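You operate a simulated robot arm through the tools that you are given. There is no shell and no other tool.

You are at the controls of a simulated robot arm. One attempt, no reset.

JOB
Top up the clamped tube to about the 10 ml line, cap it and stand it with the water tubes.
Fine: use the water dispenser and swing its spout back aside; rest the cap in the dish meanwhile.

It is judged by the outcome, as a careful person would: the job done as asked, and still so three seconds after it is handed in. It fails if anything else is knocked over, pushed out of place, dropped, spilled or broken. A push-on lid holds only when it is set on centred and level and pressed home; a screw cap is set on level and turned clockwise until tight.

ROBOT AND FRAMES
A 6-joint arm with a two-finger parallel gripper, fixed in place. Base frame: the origin is on the floor under the middle of its stand, x ahead of it, y to its left, z up; the work surface is at about z = 900. Lengths are in mm, angles in degrees, forces in N, time in s.
With the tool pointing down near the work surface it reaches from about 240 to 660 mm from the base axis. Its first joint turns from -66.0 to 66.0 degrees. Payload 2.9 kg.
The TCP is the grasp point between the finger pads, 30 mm short of the fingertips. In the tool frame z runs along the fingers and y along their closing line. The gripper opens to 110 mm. The fingers are 20 mm wide and 10 mm thick; the gripper's body (48 by 112 mm) begins 55 mm behind the TCP.
Orientation is told as [roll, pitch, yaw] about the base's x, y, z axes, in that order, counted from this pose: with the fingers straight down and closing along the base's y, the tool's x points along the base's -x, its y along +y and its z along -z.

CONTROLS
- The arm moves only by the tool step_arm. Its argument "deltas" is a list of rows, each an object (a shift or turn left out is 0, a gripper value left out holds the last) with "grip": the closure, from 0 (fully open) to 1 (shut); "delta_pos": the shift along the tool's x, y, z in mm, a list of three; "delta_rot": the turn, a rotation vector about the tool's x, y, z in degrees, a list of three. In form: [{"grip": grip, "delta_pos": [tx, ty, tz], "delta_rot": [wx, wy, wz]}, ...]. A call has 1 to 20 rows; each row is the pose to reach, as a shift and turn from the pose commanded when the call began, along the tool's axes at that moment. Each row takes 0.2 s and may step no farther than 50 mm and 8.6 degrees from the row before; otherwise, or with a gripper value out of range, the whole call is refused. Where a pose cannot be reached the arm comes as near as it can. A force on the tool above 40 N (or 10 N above the force at the start of the call, whichever is more), or a blocked arm, ends the call early, and 0.2 s more pass. Each finger travels about 108 mm/s and halts on what it meets, pressing with about 44 N; the grip force reading is that of the motor and also rises with nothing between the fingers. The clock runs only during rows and for 0.2 s after the last one: add rows that repeat a pose to give the fingers time. It gives the time, the measured TCP pose, the force on the tool (base axes), the opening and the grip force at its end, in the units of the frame above (readings bear some noise), with the torque about the TCP (base axes, N m) and any sound that the robot's microphone picked up.
- Cameras (640 x 400 px; columns grow to the right, rows downward): "scene" is fixed at [67.6, 422.4, 1395.4]; the picture's right is [-0.85, -0.52, 0.00], its down [-0.24, 0.39, -0.89] and it looks along [0.46, -0.76, -0.46] (base axes); focal length 214 px, centre (320, 200). "wrist" rides on the gripper at [72, 17, -103] in the tool frame; the picture's right is [-0.23, 0.97, 0.00], its down [-0.76, -0.18, -0.62] and it looks along [-0.61, -0.14, 0.78] (tool axes); focal length 222 px, centre (320, 200). There is no depth. A picture from a camera that has moved, and an enlarged one, comes with that camera's place and axes in the base frame and with its lens.
- capture(camera): a new picture of that camera. It takes no simulated time.
- inspect(camera, box): a new picture of the part [left, top, right, bottom] of that camera's present view, enlarged. It takes no simulated time.
- hand_in(): hands the job in; it is judged then, once.

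Nothing tells you positions but the pictures and the camera data. Unless the task says otherwise, let go and move clear before handing in.

The tools are called after "Request:" as name(argument=value, ...) on one line, values as JSON. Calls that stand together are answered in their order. step_arm: Moves the arm, as the interface text tells. Its arguments: {"type":"object","properties":{"deltas":{"type":"array","items":{"type":"object","properties":{"grip":{"type":"number"},"delta_pos":{"type":"array","items":{"type":"number"}},"delta_rot":{"type":"array","items":{"type":"number"}}}}}},"required":["deltas"]} The other tools are called the same way: capture (camera) takes a picture; inspect (camera, box) takes an enlarged picture of a part of a camera's view; hand_in () hands the job in.

At the start:

```text
time: 0.0
position: [311.5, 58.9, 1342.9]
tool_rot: [0.1, -0.1, 0.1]
ft_force: [0.7, -0.3, -0.5]
moment: [0.02, 0.01, 0.0]
width: 109.8
finger_force: 0.0
```

scene: 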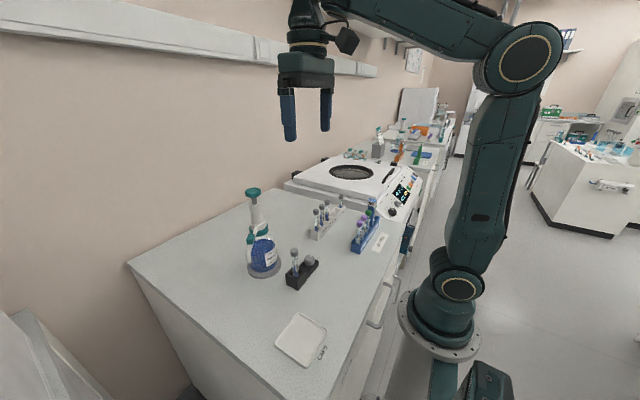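
wrist: 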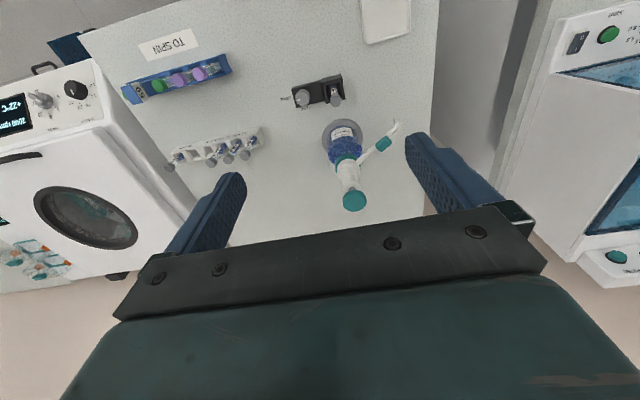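

I see a bench with a bottle-top water dispenser, a black clamp block with tubes, a white rack, a blue "to spin" rack and a dish. I'll enlarge the views to locate them.

Request:
inspect(camera="scene", box=[220, 170, 340, 300])

Request:
inspect(camera="scene", box=[300, 180, 420, 260])

Request:
inspect(camera="scene", box=[260, 240, 360, 380])

Request:
inspect(camera="wrist", box=[270, 50, 430, 220])

Request:
inspect(camera="wrist", box=[110, 30, 280, 180])

```text
3.08 times, centred on (280, 235) of scene
camera zoom: at [67.6, 422.4, 1395.4], right [-0.85, -0.52, 0.0], down [-0.24, 0.39, -0.89], along [0.46, -0.76, -0.46], focal length 660 px, centre (443, 92)
```

zoom: 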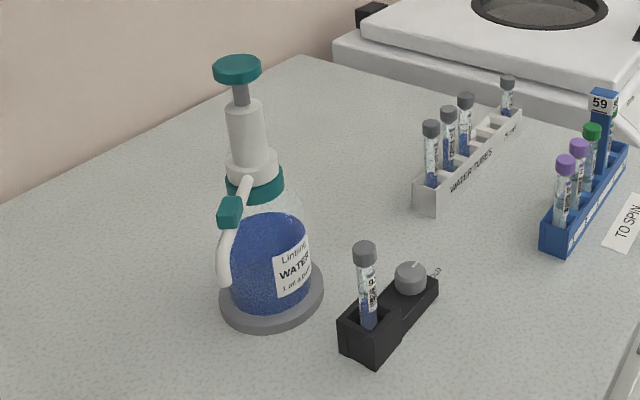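

```text
5.00 times, centred on (360, 220) of scene
camera zoom: at [67.6, 422.4, 1395.4], right [-0.85, -0.52, 0.0], down [-0.24, 0.39, -0.89], along [0.46, -0.76, -0.46], focal length 1072 px, centre (120, 100)
```

zoom: 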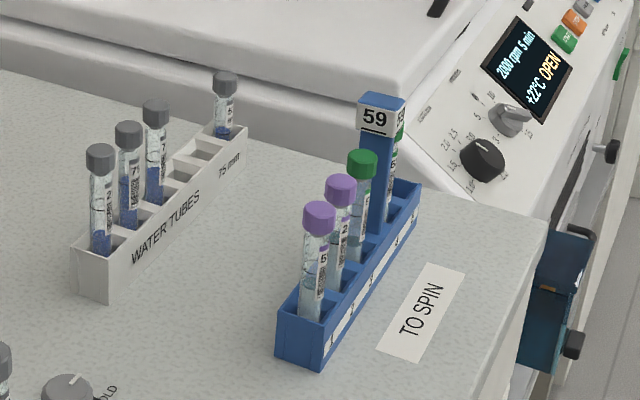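

```text
2.86 times, centred on (310, 310) of scene
camera zoom: at [67.6, 422.4, 1395.4], right [-0.85, -0.52, 0.0], down [-0.24, 0.39, -0.89], along [0.46, -0.76, -0.46], focal length 613 px, centre (349, -114)
```

zoom: 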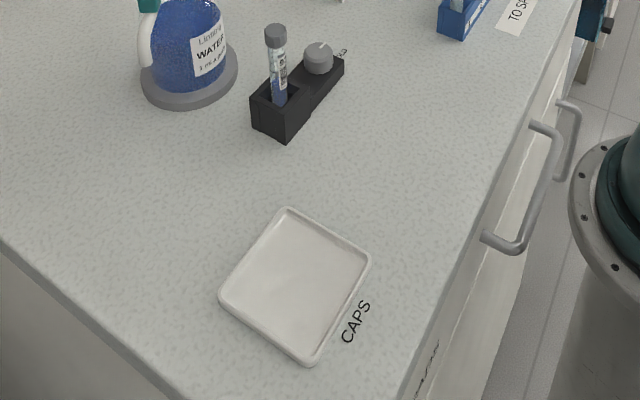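

```text
2.35 times, centred on (350, 135) of wrist
camera zoom: at [238.4, 76.0, 1446.6], right [0.23, 0.97, 0.0], down [0.76, -0.18, 0.62], along [0.61, -0.14, -0.78], focal length 523 px, centre (249, 353)
```

zoom: 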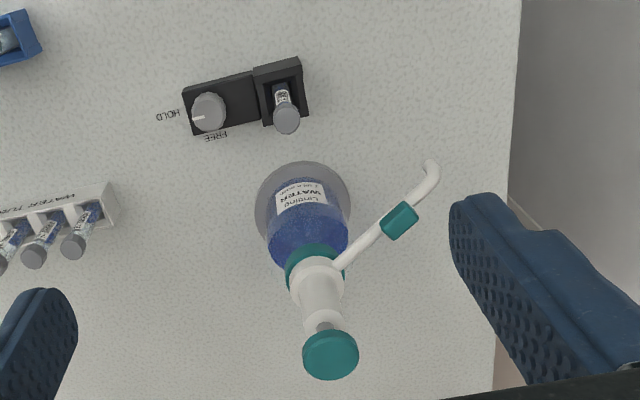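

```text
2.67 times, centred on (195, 105) of wrist
camera zoom: at [238.4, 76.0, 1446.6], right [0.23, 0.97, 0.0], down [0.76, -0.18, 0.62], along [0.61, -0.14, -0.78], focal length 592 px, centre (653, 453)
```

zoom: 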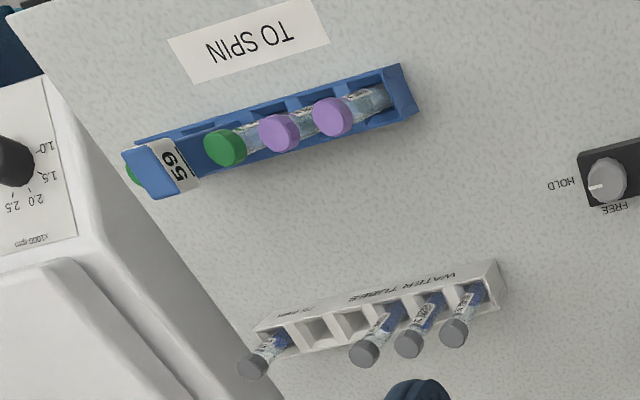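

The water dispenser stands near (475, 83), and the clamped tube is near (354, 80) with its knob pointing at HOLD. The spout is swung aside, pointing about (-x, +y). I'll lower the arm over free space for closer views.

Request:
step_arm(deltas=[{"delta_pos": [10, 0, 40], "grip": 0}, {"delta_pos": [20, 0, 80]}, {"delta_pos": [30, 0, 120]}, {"delta_pos": [40, 0, 160]}, {"delta_pos": [40, 0, 160]}])

```text
time: 1.2
position: [272.5, 57.6, 1182.7]
tool_rot: [0.0, -0.2, 0.2]
ft_force: [0.4, 0.3, -0.4]
moment: [-0.01, 0.01, 0.02]
width: 110.0
finger_force: 0.1
```

Request:
capture(camera="wrist")

Request:
inspect(camera="wrist", box=[260, 0, 420, 100])

Request:
inspect(camera="wrist", box=[260, 80, 460, 240])

```text
taken
camera wrist: at [199.0, 74.6, 1285.7], right [0.23, 0.97, 0.0], down [0.76, -0.18, 0.62], along [0.61, -0.14, -0.78], focal length 222 px, centre (320, 200)
```

wrist: 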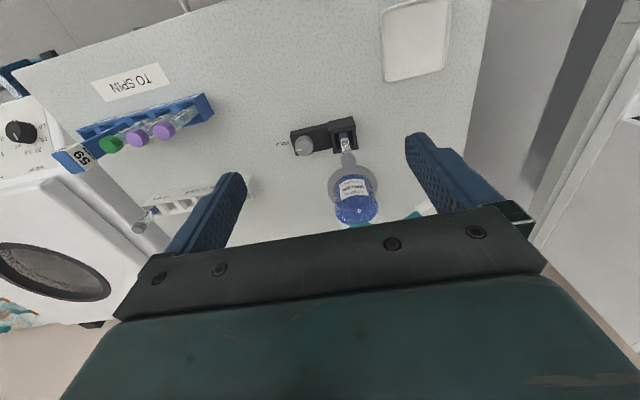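

```text
4.00 times, centred on (340, 50) of wrist
camera zoom: at [199.0, 74.6, 1285.7], right [0.23, 0.97, 0.0], down [0.76, -0.18, 0.62], along [0.61, -0.14, -0.78], focal length 888 px, centre (240, 800)
```

zoom: 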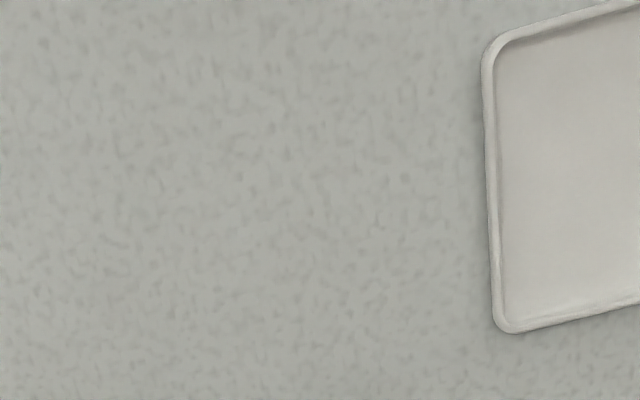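

```text
2.50 times, centred on (360, 160) of wrist
camera zoom: at [199.0, 74.6, 1285.7], right [0.23, 0.97, 0.0], down [0.76, -0.18, 0.62], along [0.61, -0.14, -0.78], focal length 555 px, centre (220, 300)
```

zoom: 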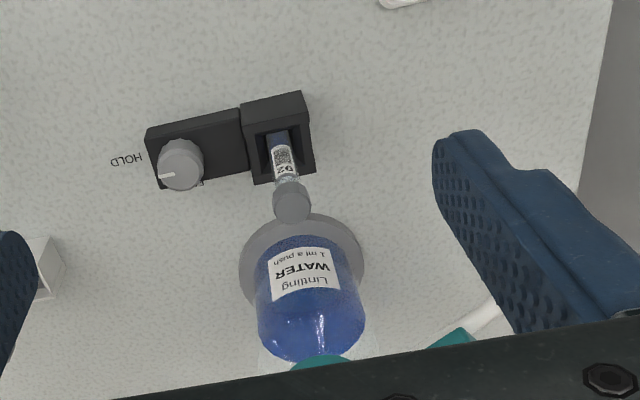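

The label reads "1 ml a push", and the tube is marked 92. I'll look for the level and graduations from the scene camera.

Request:
inspect(camera="scene", box=[280, 240, 320, 295])

Request:
inspect(camera="scene", box=[305, 190, 350, 245])

Request:
inspect(camera="scene", box=[235, 180, 290, 280])

Request:
inspect(camera="wrist", box=[320, 110, 380, 180])

```text
7.27 times, centred on (300, 268) of scene
camera zoom: at [67.6, 422.4, 1395.4], right [-0.85, -0.52, 0.0], down [-0.24, 0.39, -0.89], along [0.46, -0.76, -0.46], focal length 1560 px, centre (466, -291)
```

zoom: 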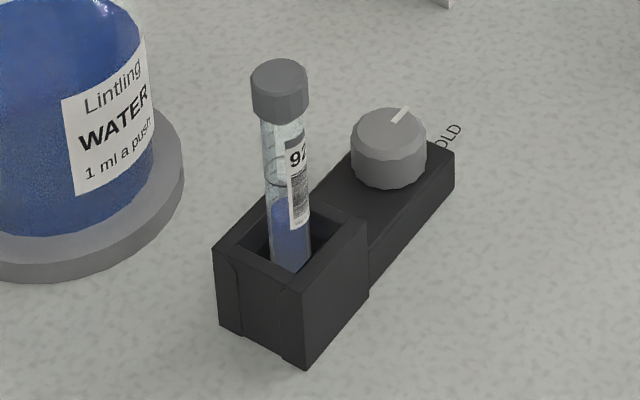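

```text
7.27 times, centred on (328, 218) of scene
camera zoom: at [67.6, 422.4, 1395.4], right [-0.85, -0.52, 0.0], down [-0.24, 0.39, -0.89], along [0.46, -0.76, -0.46], focal length 1560 px, centre (266, 73)
```

zoom: 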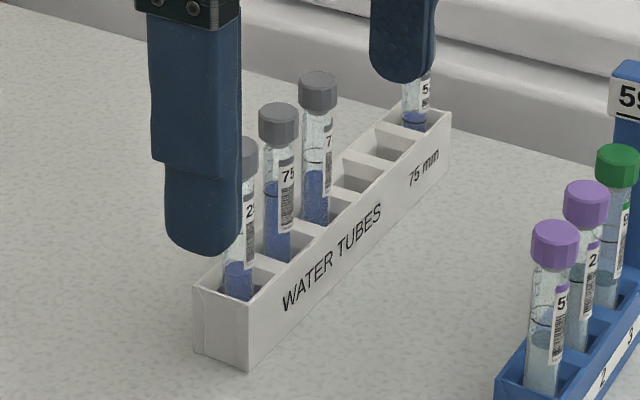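

```text
4.00 times, centred on (262, 230) of scene
camera zoom: at [67.6, 422.4, 1395.4], right [-0.85, -0.52, 0.0], down [-0.24, 0.39, -0.89], along [0.46, -0.76, -0.46], focal length 858 px, centre (550, 80)
```

zoom: 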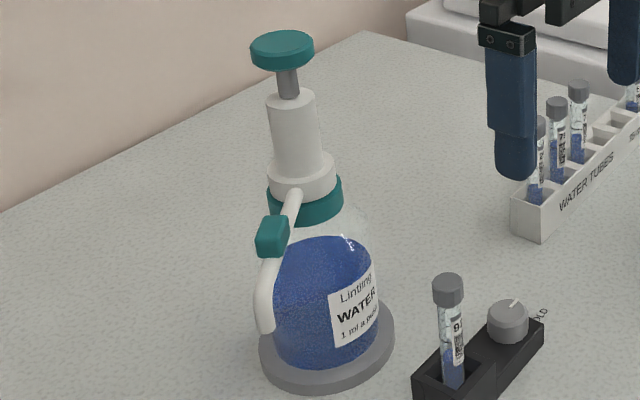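

```text
5.71 times, centred on (350, 145) of wrist
camera zoom: at [199.0, 74.6, 1285.7], right [0.23, 0.97, 0.0], down [0.76, -0.18, 0.62], along [0.61, -0.14, -0.78], focal length 1269 px, centre (149, 514)
```

zoom: 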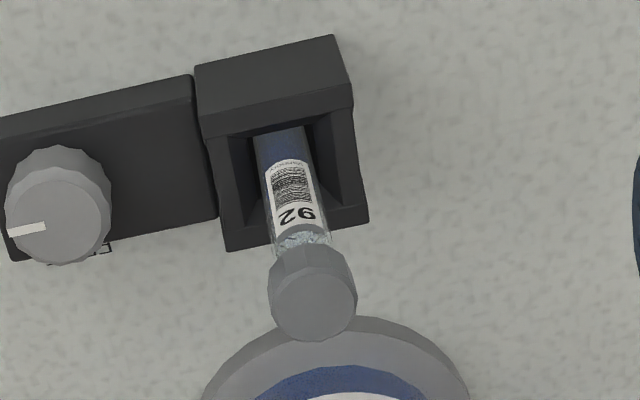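

The zoom stays sharp, so I'll enlarge further on the tube to find its volume marks.

Request:
inspect(camera="scene", box=[287, 245, 305, 280])

Request:
inspect(camera="scene", box=[310, 195, 340, 225])

Request:
inspect(camera="wrist", box=[330, 128, 362, 160])

```text
11.43 times, centred on (296, 262) of scene
camera zoom: at [67.6, 422.4, 1395.4], right [-0.85, -0.52, 0.0], down [-0.24, 0.39, -0.89], along [0.46, -0.76, -0.46], focal length 2451 px, centre (594, -514)
```

zoom: 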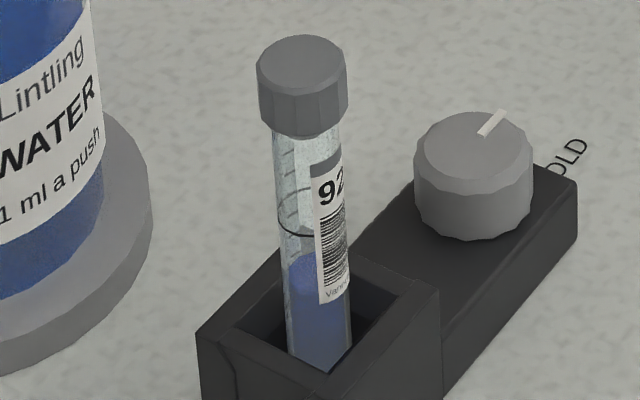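

```text
13.33 times, centred on (325, 210) of scene
camera zoom: at [67.6, 422.4, 1395.4], right [-0.85, -0.52, 0.0], down [-0.24, 0.39, -0.89], along [0.46, -0.76, -0.46], focal length 2860 px, centre (253, 67)
```

zoom: 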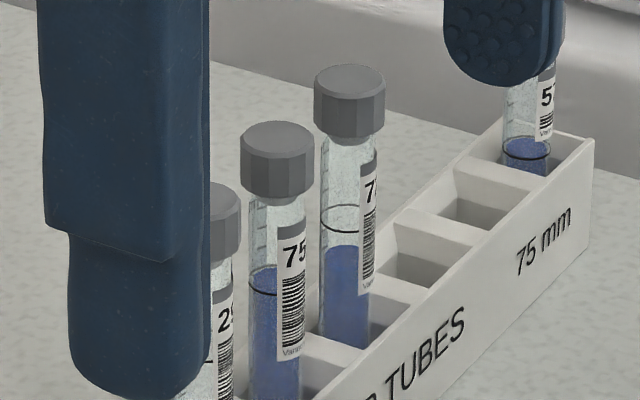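

```text
12.50 times, centred on (346, 144) of wrist
camera zoom: at [199.0, 74.6, 1285.7], right [0.23, 0.97, 0.0], down [0.76, -0.18, 0.62], along [0.61, -0.14, -0.78], focal length 2776 px, centre (-5, 900)
```

zoom: 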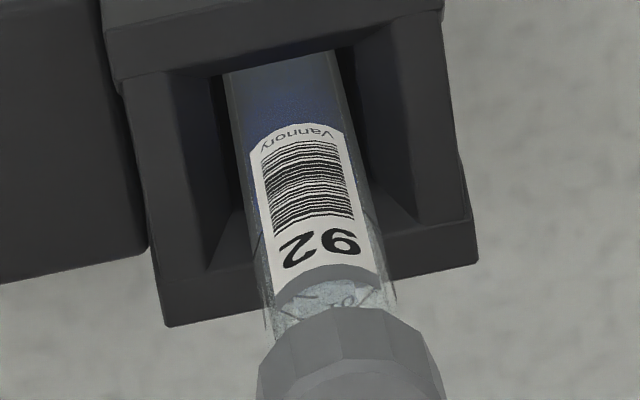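

The tube has graduations on its far side and a bold ring line; the rack's far end is marked "75 mm". I'll move the arm aside to see the rack without the fingers in the way.

Request:
step_arm(deltas=[{"delta_pos": [0, 0, -45]}, {"delta_pos": [0, 40, -80]}, {"delta_pos": [0, 80, -80]}, {"delta_pos": [0, 120, -80]}, {"delta_pos": [0, 150, -80]}, {"delta_pos": [0, 150, -80]}])

Request:
inspect(camera="scene", box=[305, 190, 350, 240])

Request:
capture(camera="scene")

Request:
inspect(camera="scene", box=[330, 188, 350, 218])

Request:
capture(camera="wrist")

```text
refused: row 2 steps farther than a row can; nothing moved
```

```text
8.00 times, centred on (328, 215) of scene
camera zoom: at [67.6, 422.4, 1395.4], right [-0.85, -0.52, 0.0], down [-0.24, 0.39, -0.89], along [0.46, -0.76, -0.46], focal length 1716 px, centre (260, 80)
```

zoom: 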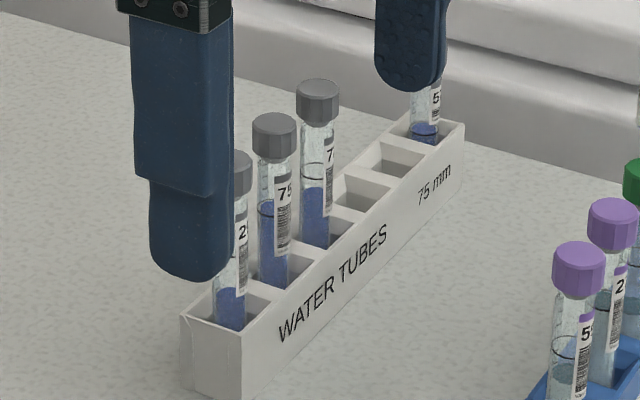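

```text
taken
```

scene: 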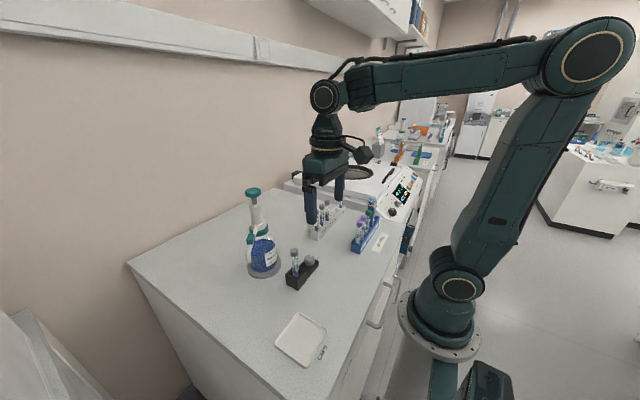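

```text
13.33 times, centred on (340, 203) of scene
camera zoom: at [67.6, 422.4, 1395.4], right [-0.85, -0.52, 0.0], down [-0.24, 0.39, -0.89], along [0.46, -0.76, -0.46], focal length 2860 px, centre (53, 160)
```

zoom: 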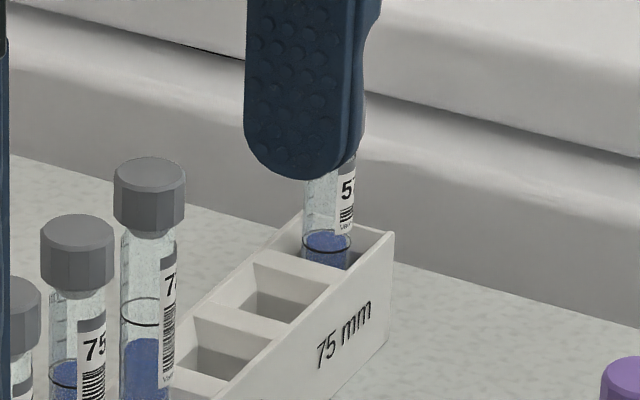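

```text
taken
camera wrist: at [199.0, 74.6, 1285.7], right [0.23, 0.97, 0.0], down [0.76, -0.18, 0.62], along [0.61, -0.14, -0.78], focal length 222 px, centre (320, 200)
```

wrist: 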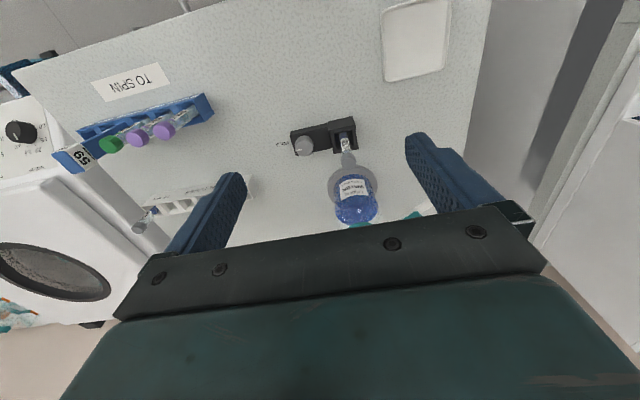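

Slots 5–6 of the water rack are labelled 75 mm, and slot 4 looks like the free one for the longer tubes. Next I'll swing the wrist camera around to view the tube's graduated side and the rack.

Request:
step_arm(deltas=[{"delta_pos": [0, 0, -40]}, {"delta_pos": [0, -5, -70], "delta_rot": [0, 0, -8.5]}, {"delta_pos": [-10, -10, -70], "delta_rot": [0, 0, -17]}, {"delta_pos": [-20, -15, -70], "delta_rot": [0, 0, -25.5]}, {"delta_pos": [-30, -20, -70], "delta_rot": [0, 0, -34]}, {"delta_pos": [-40, -25, -70], "delta_rot": [0, 0, -42.5]}, {"delta_pos": [-50, -30, -70], "delta_rot": [0, 0, -51]}, {"delta_pos": [-60, -35, -70], "delta_rot": [0, 0, -59.5]}, {"delta_pos": [-70, -40, -70], "delta_rot": [0, 0, -68]}, {"delta_pos": [-80, -45, -70], "delta_rot": [0, 0, -76.5]}, {"delta_pos": [-90, -50, -70], "delta_rot": [0, 0, -85]}, {"delta_pos": [-105, -55, -70], "delta_rot": [0, 0, -93.5]}, {"delta_pos": [-120, -60, -70], "delta_rot": [0, 0, -102]}, {"delta_pos": [-135, -65, -70], "delta_rot": [0, 0, -110.5]}, {"delta_pos": [-150, -72, -60], "delta_rot": [0, 0, -119]}, {"delta_pos": [-157, -78, -40], "delta_rot": [0, 0, -127.5]}, {"delta_pos": [-157, -78, -10], "delta_rot": [0, 0, -135]}, {"delta_pos": [-157, -78, 10], "delta_rot": [0, 0, -135]}])

Request:
capture(camera="wrist")

Request:
capture(camera="scene")

```text
time: 5.0
position: [429.9, -17.5, 1172.3]
tool_rot: [-0.2, 0.0, 135.2]
ft_force: [-0.3, 0.5, 0.8]
moment: [0.0, -0.02, 0.02]
width: 109.9
finger_force: 0.1
```

```text
taken
camera wrist: at [468.4, -80.9, 1275.7], right [-0.85, -0.53, 0.0], down [-0.42, 0.66, 0.62], along [-0.33, 0.53, -0.78], focal length 222 px, centre (320, 200)
```

wrist: 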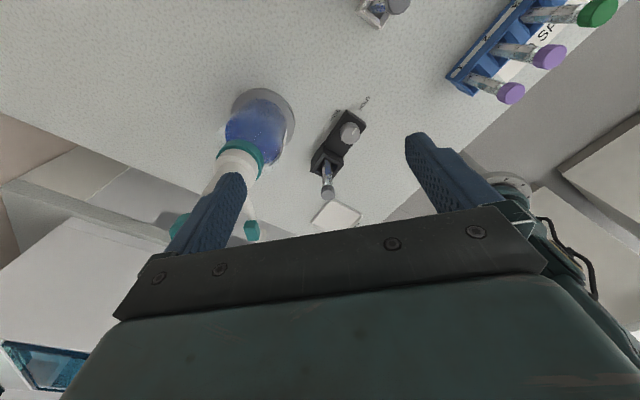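

```text
taken
```

scene: 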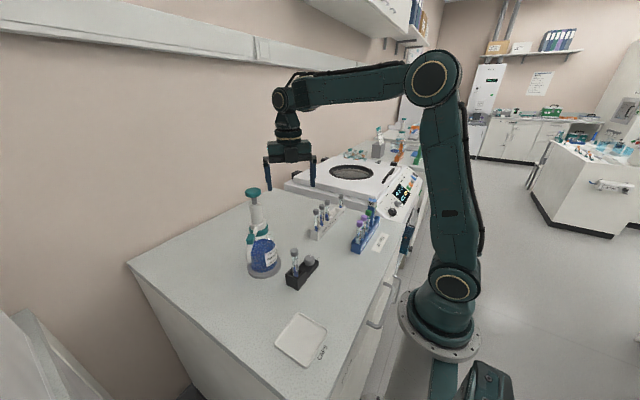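

Request:
inspect(camera="wrist", box=[315, 155, 340, 200])

Request:
inspect(camera="wrist", box=[290, 80, 390, 210])

Request:
inspect(camera="scene", box=[305, 190, 350, 240])

Request:
inspect(camera="scene", box=[328, 188, 350, 215])

```text
8.89 times, centred on (328, 178) of wrist
camera zoom: at [468.4, -80.9, 1275.7], right [-0.85, -0.53, 0.0], down [-0.42, 0.66, 0.62], along [-0.33, 0.53, -0.78], focal length 1974 px, centre (253, 400)
```

zoom: 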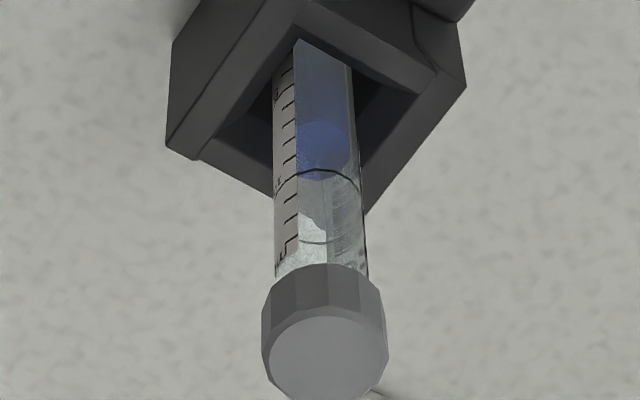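

```text
3.08 times, centred on (340, 145) of wrist
camera zoom: at [468.4, -80.9, 1275.7], right [-0.85, -0.53, 0.0], down [-0.42, 0.66, 0.62], along [-0.33, 0.53, -0.78], focal length 684 px, centre (258, 369)
```

zoom: 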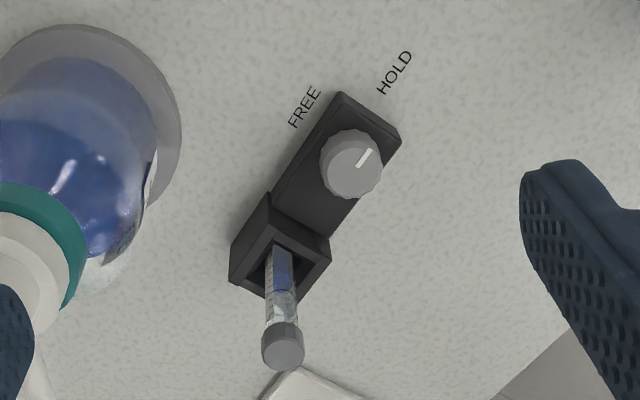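

```text
8.00 times, centred on (328, 215) of scene
camera zoom: at [67.6, 422.4, 1395.4], right [-0.85, -0.52, 0.0], down [-0.24, 0.39, -0.89], along [0.46, -0.76, -0.46], focal length 1716 px, centre (260, 80)
```

zoom: 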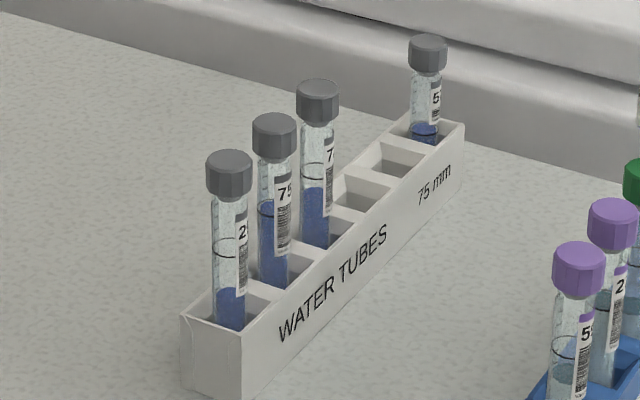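

```text
14.81 times, centred on (339, 202) of scene
camera zoom: at [67.6, 422.4, 1395.4], right [-0.85, -0.52, 0.0], down [-0.24, 0.39, -0.89], along [0.46, -0.76, -0.46], focal length 3177 px, centre (38, 178)
```

zoom: 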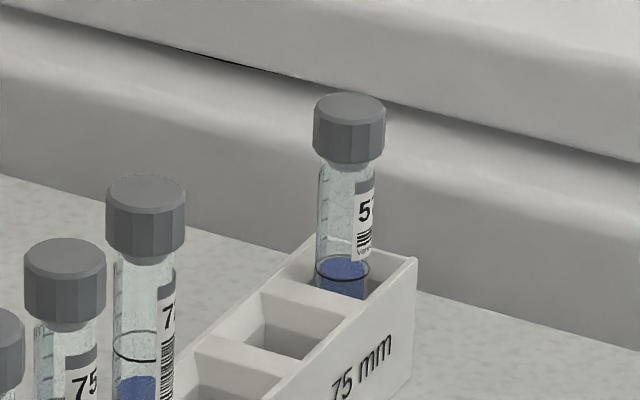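

The tube's scale is visible from this side. I'll enlarge it to read it, and look at the rack slots.

Request:
inspect(camera="wrist", box=[320, 158, 332, 188])

Request:
inspect(camera="wrist", box=[322, 170, 334, 178])

Request:
inspect(camera="scene", box=[290, 250, 302, 275])

```text
13.33 times, centred on (326, 173) of wrist
camera zoom: at [468.4, -80.9, 1275.7], right [-0.85, -0.53, 0.0], down [-0.42, 0.66, 0.62], along [-0.33, 0.53, -0.78], focal length 2962 px, centre (240, 560)
```

zoom: 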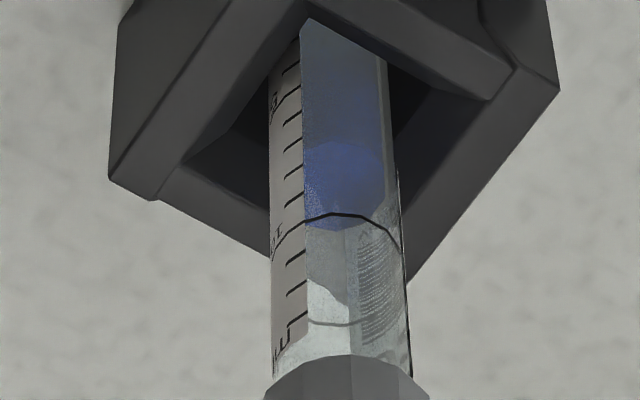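

```text
16.00 times, centred on (328, 174) of wrist
camera zoom: at [468.4, -80.9, 1275.7], right [-0.85, -0.53, 0.0], down [-0.42, 0.66, 0.62], along [-0.33, 0.53, -0.78], focal length 3554 px, centre (192, 616)
```

zoom: 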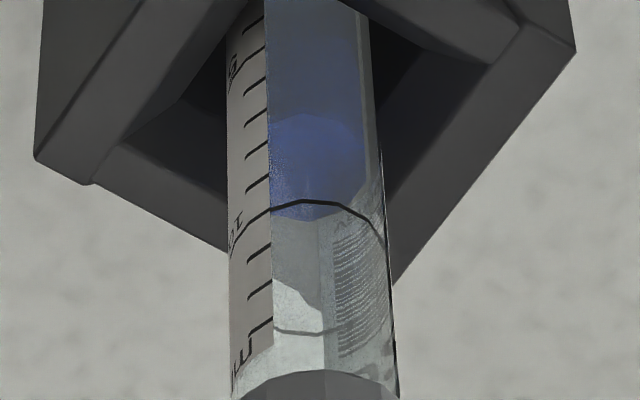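

```text
16.00 times, centred on (296, 262) of scene
camera zoom: at [67.6, 422.4, 1395.4], right [-0.85, -0.52, 0.0], down [-0.24, 0.39, -0.89], along [0.46, -0.76, -0.46], focal length 3432 px, centre (704, -800)
```

zoom: 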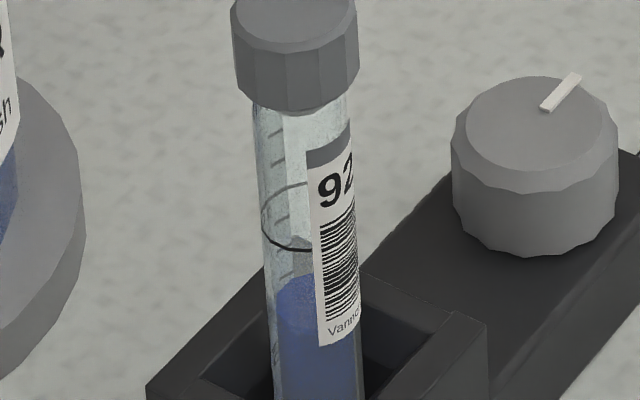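

The scale reads: the bold ring is at the 10 mark, the ticks are 1 ml apart, and the liquid sits about 3 ticks lower (≈7 ml), so about 3 pushes. FREE is 90° counter-clockwise of HOLD. Next I'll move for a better view of the dispenser and spout.

Request:
step_arm(deltas=[{"delta_pos": [0, 0, -30], "delta_rot": [0, 0, 7.5]}, {"delta_pos": [15, 0, -50], "delta_rot": [0, 0, 15]}, {"delta_pos": [30, 0, -50], "delta_rot": [0, 0, 22.5]}, {"delta_pos": [45, 0, -50], "delta_rot": [0, 0, 30]}, {"delta_pos": [62, -2, -50], "delta_rot": [0, 0, 37.5]}, {"delta_pos": [62, -2, -50], "delta_rot": [0, 0, 45.2]}, {"delta_pos": [62, -2, -50], "delta_rot": [0, 0, 45.2]}])

Request:
capture(camera="wrist")

```text
time: 6.6
position: [475.2, -61.4, 1222.9]
tool_rot: [-0.1, -0.1, 89.8]
ft_force: [-0.3, -0.3, 0.0]
moment: [-0.01, -0.01, -0.02]
width: 110.0
finger_force: 0.0
```

```text
taken
camera wrist: at [456.4, -133.5, 1326.2], right [-0.97, 0.23, 0.0], down [0.18, 0.76, 0.62], along [0.14, 0.61, -0.78], focal length 222 px, centre (320, 200)
```

wrist: 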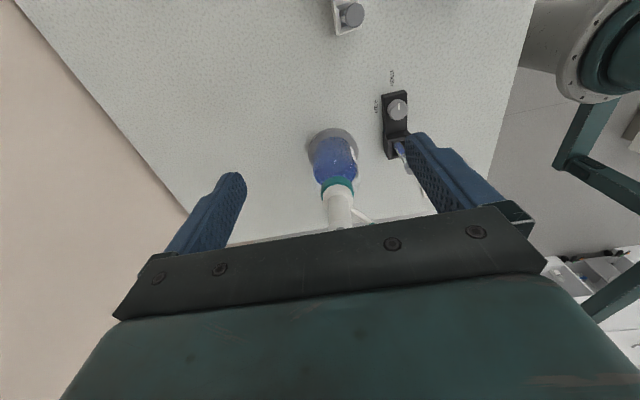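

The gripper hides the dispenser head from here. I'll go higher to look down on it from two directions for triangulation.

Request:
step_arm(deltas=[{"delta_pos": [-10, 0, -40]}, {"delta_pos": [-20, -5, -80]}, {"delta_pos": [-30, -10, -120]}, {"delta_pos": [-40, -15, -130]}, {"delta_pos": [-40, -15, -130]}])

Request:
capture(camera="wrist")

Request:
inspect(camera="wrist", box=[250, 90, 410, 220])

```text
time: 7.8
position: [472.9, -22.8, 1327.8]
tool_rot: [-0.2, -0.1, 89.9]
ft_force: [-0.1, -0.5, -0.3]
moment: [0.0, -0.01, 0.0]
width: 110.2
finger_force: 0.0
out of reach, approached as far as the arm can: row 3, 4, 5
```

```text
taken
camera wrist: at [454.9, -95.9, 1429.2], right [-0.97, 0.23, 0.0], down [0.18, 0.76, 0.62], along [0.15, 0.61, -0.78], focal length 222 px, centre (320, 200)
```

wrist: 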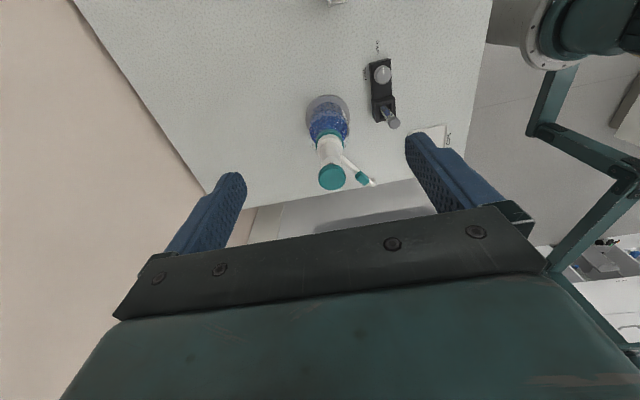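

```text
3.08 times, centred on (330, 155) of wrist
camera zoom: at [454.9, -95.9, 1429.2], right [-0.97, 0.23, 0.0], down [0.18, 0.76, 0.62], along [0.15, 0.61, -0.78], focal length 684 px, centre (289, 338)
```

zoom: 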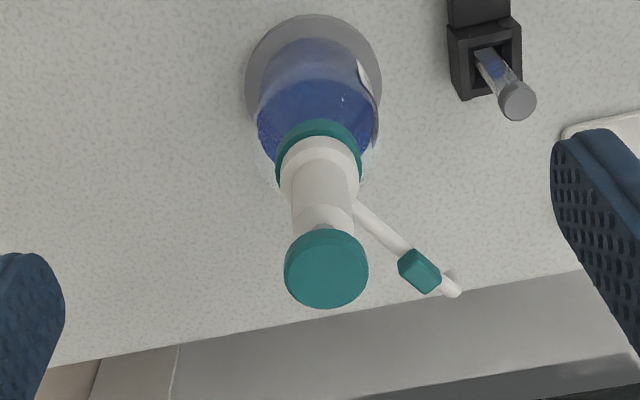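

Triangulation puts the pump head at about (479, 79, 1159), the spout tab at (429, 148, 1071), the outlet at (408, 182, 1030) and the cap top at (353, 79.5, 1017). So the spout's reach (125 mm) matches the tube's distance. Next I'll go above the tube cap to take it off.

Request:
step_arm(deltas=[{"delta_pos": [-8, 8, 10], "delta_rot": [0, 0, 8.4], "grip": 0.4}, {"delta_pos": [-16, 16, 20], "delta_rot": [0, 0, 16.8]}, {"delta_pos": [-24, 24, 30], "delta_rot": [0, 0, 25.2]}, {"delta_pos": [-32, 36, 40], "delta_rot": [0, 0, 33.6]}, {"delta_pos": [-40, 48, 50], "delta_rot": [0, 0, 42]}, {"delta_pos": [-48, 60, 60], "delta_rot": [0, 0, 50.4]}, {"delta_pos": [-56, 72, 70], "delta_rot": [0, 0, 58.8]}, {"delta_pos": [-64, 84, 80], "delta_rot": [0, 0, 67.2]}, {"delta_pos": [-72, 96, 90], "delta_rot": [0, 0, 75.6]}, {"delta_pos": [-80, 106, 105], "delta_rot": [0, 0, 84]}, {"delta_pos": [-90, 114, 120], "delta_rot": [0, 0, 92.4]}, {"delta_pos": [-102, 119, 135], "delta_rot": [0, 0, 100.8]}, {"delta_pos": [-102, 119, 150], "delta_rot": [0, 0, 109.2]}, {"delta_pos": [-102, 119, 165], "delta_rot": [0, 0, 117.6]}, {"delta_pos": [-102, 119, 180], "delta_rot": [0, 0, 126]}, {"delta_pos": [-102, 119, 195], "delta_rot": [0, 0, 134.4]}, {"delta_pos": [-102, 119, 198], "delta_rot": [0, 0, 142.8]}, {"delta_pos": [-102, 119, 198], "delta_rot": [0, 0, 150]}, {"delta_pos": [-102, 119, 198], "delta_rot": [0, 0, 150]}])

Request:
capture(camera="wrist")

Request:
capture(camera="scene")

```text
time: 11.8
position: [355.7, 80.9, 1131.7]
tool_rot: [0.1, 0.1, -60.2]
ft_force: [0.7, -0.4, 0.4]
moment: [-0.03, 0.03, -0.01]
width: 65.9
finger_force: 0.0
```

```text
taken
camera wrist: at [333.3, 151.2, 1233.5], right [0.96, 0.29, 0.0], down [0.22, -0.75, 0.62], along [0.18, -0.6, -0.78], focal length 222 px, centre (320, 200)
```

wrist: 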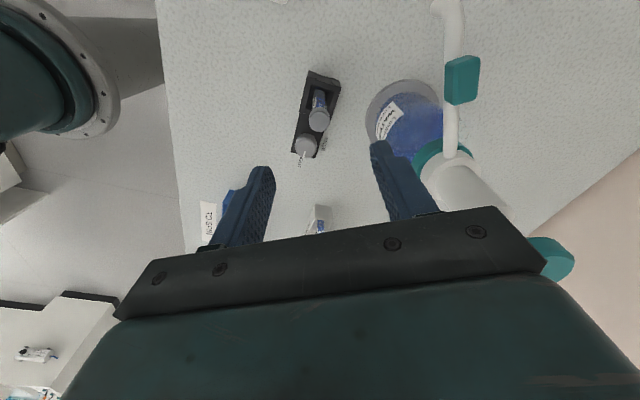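

```text
taken
```

scene: 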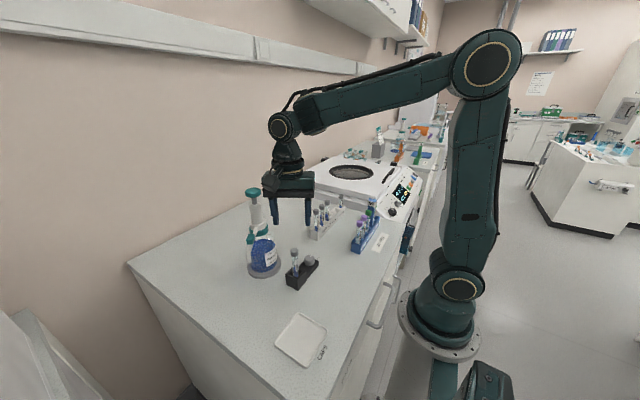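

The gripper is above the tube. I'll refine the cap and spout positions from this view.

Request:
inspect(camera="wrist", box=[290, 60, 350, 170])

Request:
inspect(camera="wrist", box=[360, 0, 500, 170])

```text
3.64 times, centred on (320, 115) of wrist
camera zoom: at [333.3, 151.2, 1233.5], right [0.96, 0.29, 0.0], down [0.22, -0.75, 0.62], along [0.18, -0.6, -0.78], focal length 808 px, centre (320, 509)
```

zoom: 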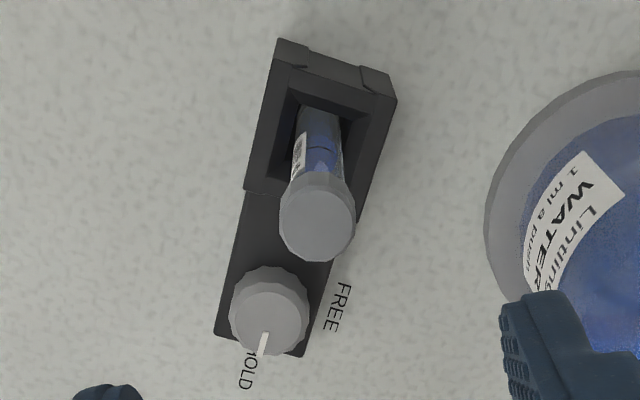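

```text
2.35 times, centred on (430, 85) of wrist
camera zoom: at [333.3, 151.2, 1233.5], right [0.96, 0.29, 0.0], down [0.22, -0.75, 0.62], along [0.18, -0.6, -0.78], focal length 523 px, centre (61, 471)
```

zoom: 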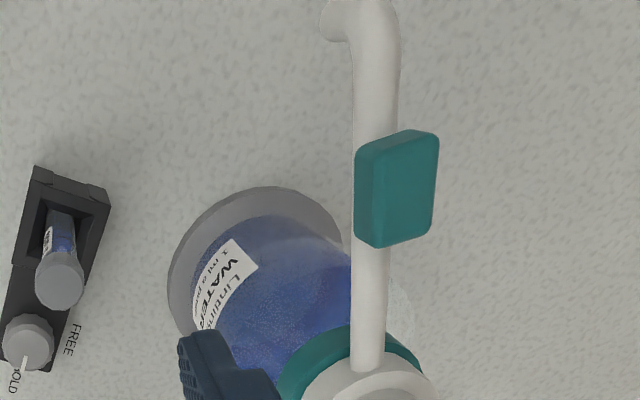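

The cap centre is confirmed at about (353.6, 79.6). I'll descend around it with open fingers.

Request:
step_arm(deltas=[{"delta_pos": [0, -2.5, 20]}, {"delta_pos": [0, -2.5, 40]}, {"delta_pos": [0, -2.5, 60]}, {"delta_pos": [0, -2.5, 75]}, {"delta_pos": [0, -2.5, 85]}, {"delta_pos": [0, -2.5, 90]}, {"delta_pos": [0, -2.5, 90]}])

Request:
inspect(camera="wrist", box=[220, 60, 420, 220])

Request:
inspect(camera="scene", box=[265, 200, 335, 290])

```text
time: 13.4
position: [352.3, 79.9, 1040.6]
tool_rot: [0.0, 0.1, -60.2]
ft_force: [0.3, -0.2, 0.1]
moment: [0.01, 0.01, 0.0]
width: 66.1
finger_force: 0.1
```

```text
2.50 times, centred on (320, 140) of wrist
camera zoom: at [330.6, 150.1, 1142.8], right [0.96, 0.29, 0.0], down [0.22, -0.75, 0.62], along [0.18, -0.6, -0.78], focal length 555 px, centre (320, 350)
```

zoom: 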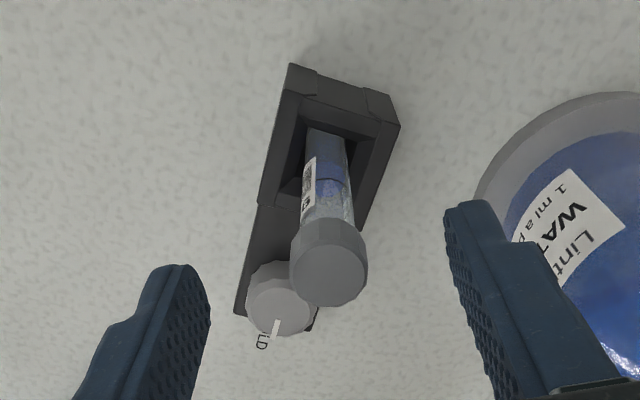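

```text
4.44 times, centred on (300, 245) of scene
camera zoom: at [67.6, 422.4, 1395.4], right [-0.85, -0.52, 0.0], down [-0.24, 0.39, -0.89], along [0.46, -0.76, -0.46], focal length 953 px, centre (409, 0)
```

zoom: 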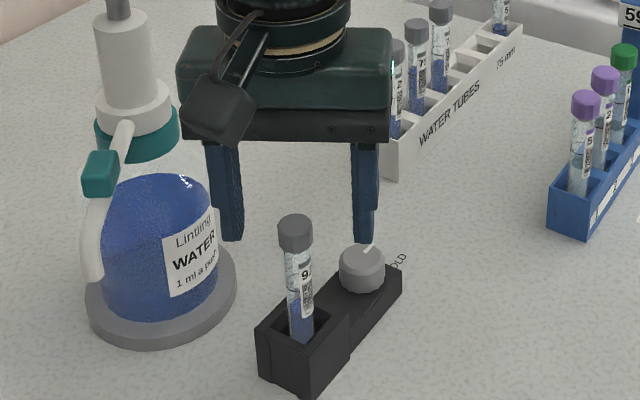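

The fingers straddle the cap. I'll lower the last bit and close on it.

Request:
step_arm(deltas=[{"delta_pos": [-0.3, 0.5, 3]}, {"delta_pos": [-0.3, 0.5, 7]}, {"delta_pos": [-0.3, 0.5, 7], "grip": 0.7}, {"delta_pos": [-0.3, 0.5, 7], "grip": 0.78}, {"delta_pos": [-0.3, 0.5, 7], "grip": 0.85}, {"delta_pos": [-0.3, 0.5, 7], "grip": 1.0}, {"delta_pos": [-0.3, 0.5, 7], "grip": 1.0}])

Request:
inspect(camera="wrist", box=[220, 60, 420, 220])

Request:
inspect(camera="scene", box=[265, 200, 335, 290])

```text
time: 15.0
position: [353.5, 78.7, 1034.1]
tool_rot: [0.1, 0.0, -60.1]
ft_force: [2.9, 1.3, -0.9]
moment: [0.02, -0.08, -0.03]
width: 14.1
finger_force: 44.3
```

```text
2.50 times, centred on (320, 140) of wrist
camera zoom: at [331.2, 149.4, 1136.2], right [0.96, 0.29, 0.0], down [0.22, -0.75, 0.62], along [0.18, -0.6, -0.78], focal length 555 px, centre (320, 350)
```

zoom: 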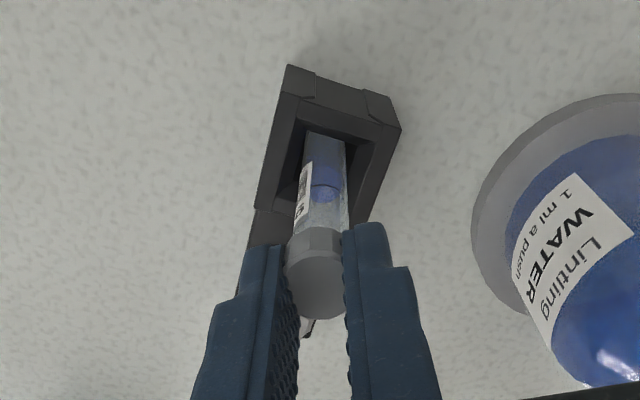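

```text
4.44 times, centred on (300, 245) of scene
camera zoom: at [67.7, 422.4, 1395.4], right [-0.85, -0.52, 0.0], down [-0.24, 0.39, -0.89], along [0.46, -0.76, -0.46], focal length 953 px, centre (409, 0)
```

zoom: 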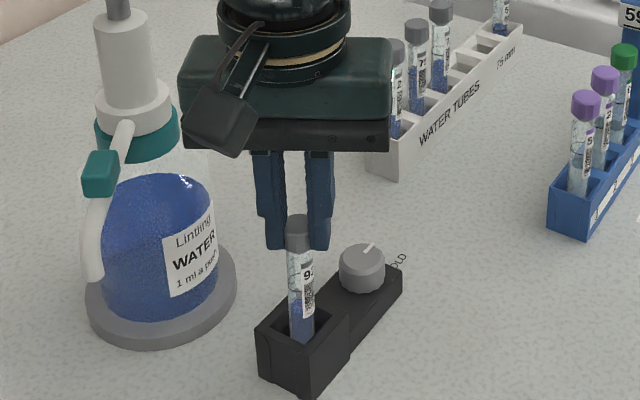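

The cap is gripped (44 N) with little side force. I'll turn it counter-clockwise a little and watch the torque.

Request:
step_arm(deltas=[{"delta_rot": [0, 0, -8], "grip": 1.0}, {"delta_rot": [0, 0, -16]}, {"delta_rot": [0, 0, -24]}, {"delta_rot": [0, 0, -32]}])

Request:
inspect(camera="scene", box=[280, 235, 320, 290])

Request:
inspect(camera="wrist", box=[220, 60, 420, 220])

```text
time: 16.0
position: [353.1, 79.3, 1033.3]
tool_rot: [0.0, -0.1, -28.0]
ft_force: [3.2, 1.8, -2.1]
moment: [0.0, -0.21, -0.25]
width: 14.2
finger_force: 43.7
```

```text
7.27 times, centred on (300, 262) of scene
camera zoom: at [67.7, 422.5, 1395.3], right [-0.85, -0.52, 0.0], down [-0.24, 0.39, -0.89], along [0.46, -0.76, -0.46], focal length 1560 px, centre (466, -254)
```

zoom: 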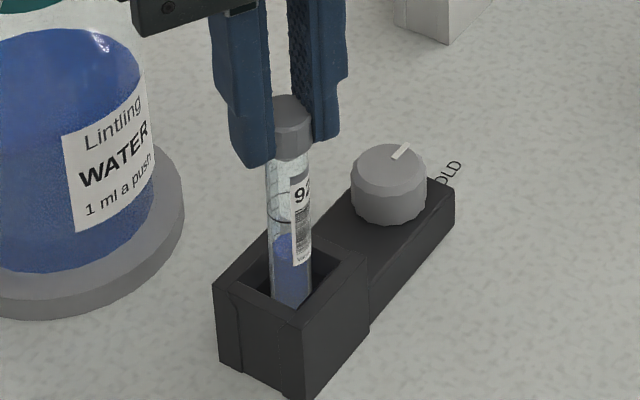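

```text
2.50 times, centred on (320, 140) of wrist
camera zoom: at [297.2, 127.0, 1136.2], right [0.66, 0.75, 0.0], down [0.59, -0.52, 0.62], along [0.47, -0.41, -0.78], focal length 555 px, centre (320, 350)
```

zoom: 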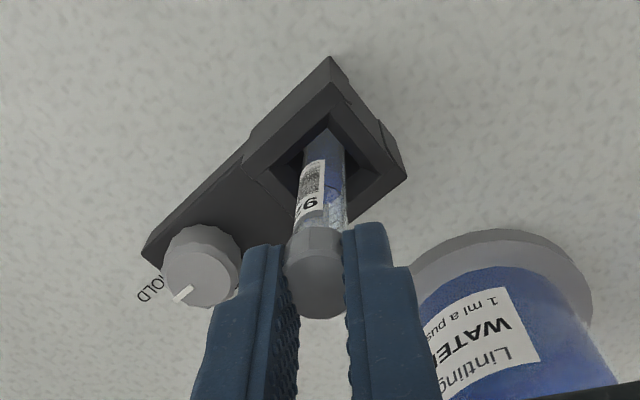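

The tube stays put while the cap turns, with a steady torque. I'll keep turning.

Request:
step_arm(deltas=[{"delta_rot": [0, 0, -8]}, {"delta_rot": [0, 0, -16]}, {"delta_rot": [0, 0, -24]}, {"delta_rot": [0, 0, -32]}, {"delta_rot": [0, 0, -40]}, {"delta_rot": [0, 0, -48]}, {"delta_rot": [0, 0, -56]}, {"delta_rot": [0, 0, -64]}])

Request:
inspect(camera="scene", box=[280, 235, 320, 290])

```text
time: 17.8
position: [353.7, 77.6, 1033.2]
tool_rot: [0.0, -0.1, 35.9]
ft_force: [0.2, 0.8, -0.2]
moment: [-0.02, 0.04, -0.26]
width: 15.2
finger_force: 43.5
heard: snap
```

```text
7.27 times, centred on (300, 262) of scene
camera zoom: at [67.6, 422.4, 1395.4], right [-0.85, -0.52, 0.0], down [-0.24, 0.39, -0.89], along [0.46, -0.76, -0.46], focal length 1560 px, centre (466, -254)
```

zoom: 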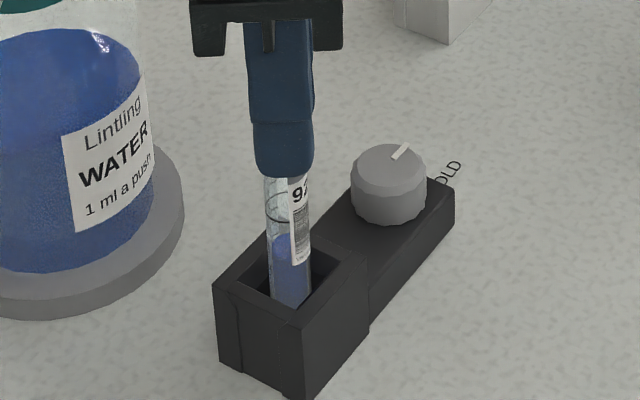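

I heard a snap, which may be the cap coming loose. I'll lift gently and watch the force.

Request:
step_arm(deltas=[{"delta_pos": [0, 0, -1]}, {"delta_pos": [0, 0, -2]}, {"delta_pos": [0, 0, -3]}])

Request:
inspect(camera="scene", box=[280, 235, 320, 290])

Request:
inspect(camera="wrist", box=[220, 60, 420, 220])

```text
time: 18.6
position: [352.7, 78.2, 1038.1]
tool_rot: [0.0, -0.1, 36.0]
ft_force: [-0.9, 0.2, 0.6]
moment: [0.03, -0.03, -0.03]
width: 14.9
finger_force: 43.6
```

```text
7.27 times, centred on (300, 262) of scene
camera zoom: at [67.6, 422.4, 1395.4], right [-0.85, -0.52, 0.0], down [-0.24, 0.39, -0.89], along [0.46, -0.76, -0.46], focal length 1560 px, centre (466, -254)
```

zoom: 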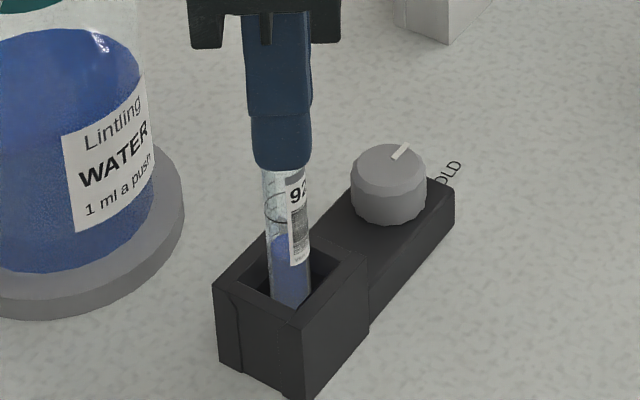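

```text
2.50 times, centred on (320, 140) of wrist
camera zoom: at [284.7, 49.4, 1138.9], right [-0.39, 0.92, 0.0], down [0.72, 0.3, 0.62], along [0.58, 0.24, -0.78], focal length 555 px, centre (320, 350)
```

zoom: 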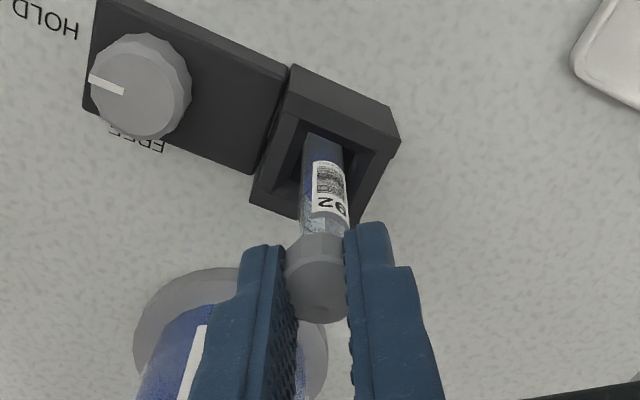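

The force is gone, so the cap seems loose. I'll lift another 25 mm straight up.

Request:
step_arm(deltas=[{"delta_pos": [0, 0, -3]}, {"delta_pos": [0, 0, -7]}, {"delta_pos": [0, 0, -15]}, {"delta_pos": [0, 0, -25]}, {"delta_pos": [0, 0, -30]}])

Request:
inspect(camera="scene", box=[280, 225, 320, 290])

Request:
inspect(camera="wrist", box=[220, 60, 420, 220])

```text
time: 19.8
position: [352.6, 77.2, 1065.4]
tool_rot: [0.0, 0.0, 35.9]
ft_force: [-0.4, 0.1, -0.7]
moment: [0.01, -0.01, 0.0]
width: 14.9
finger_force: 43.8
```

```text
6.15 times, centred on (300, 258) of scene
camera zoom: at [67.6, 422.4, 1395.4], right [-0.85, -0.52, 0.0], down [-0.24, 0.39, -0.89], along [0.46, -0.76, -0.46], focal length 1320 px, centre (443, -154)
```

zoom: 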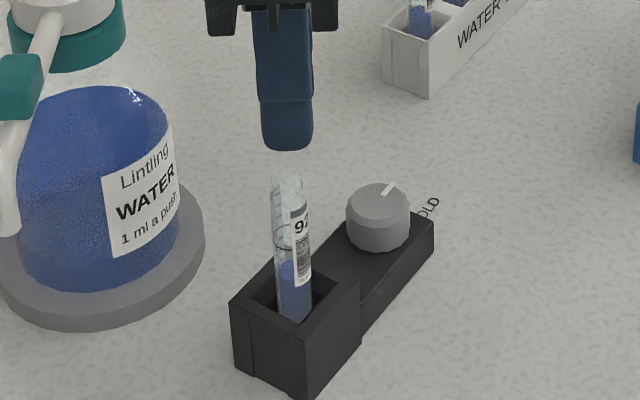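

```text
2.50 times, centred on (320, 140) of wrist
camera zoom: at [283.8, 48.4, 1168.4], right [-0.39, 0.92, 0.0], down [0.72, 0.3, 0.62], along [0.58, 0.24, -0.78], focal length 555 px, centre (320, 350)
```

zoom: 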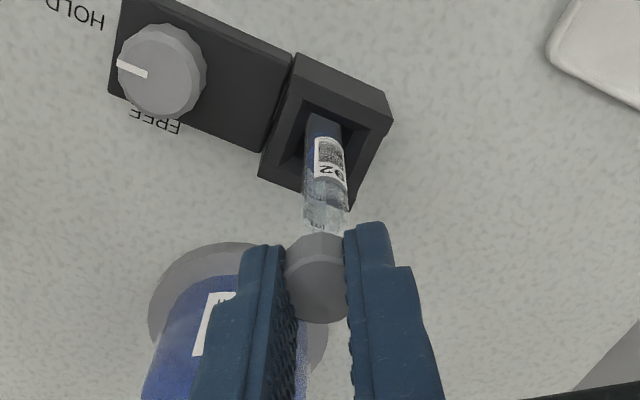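

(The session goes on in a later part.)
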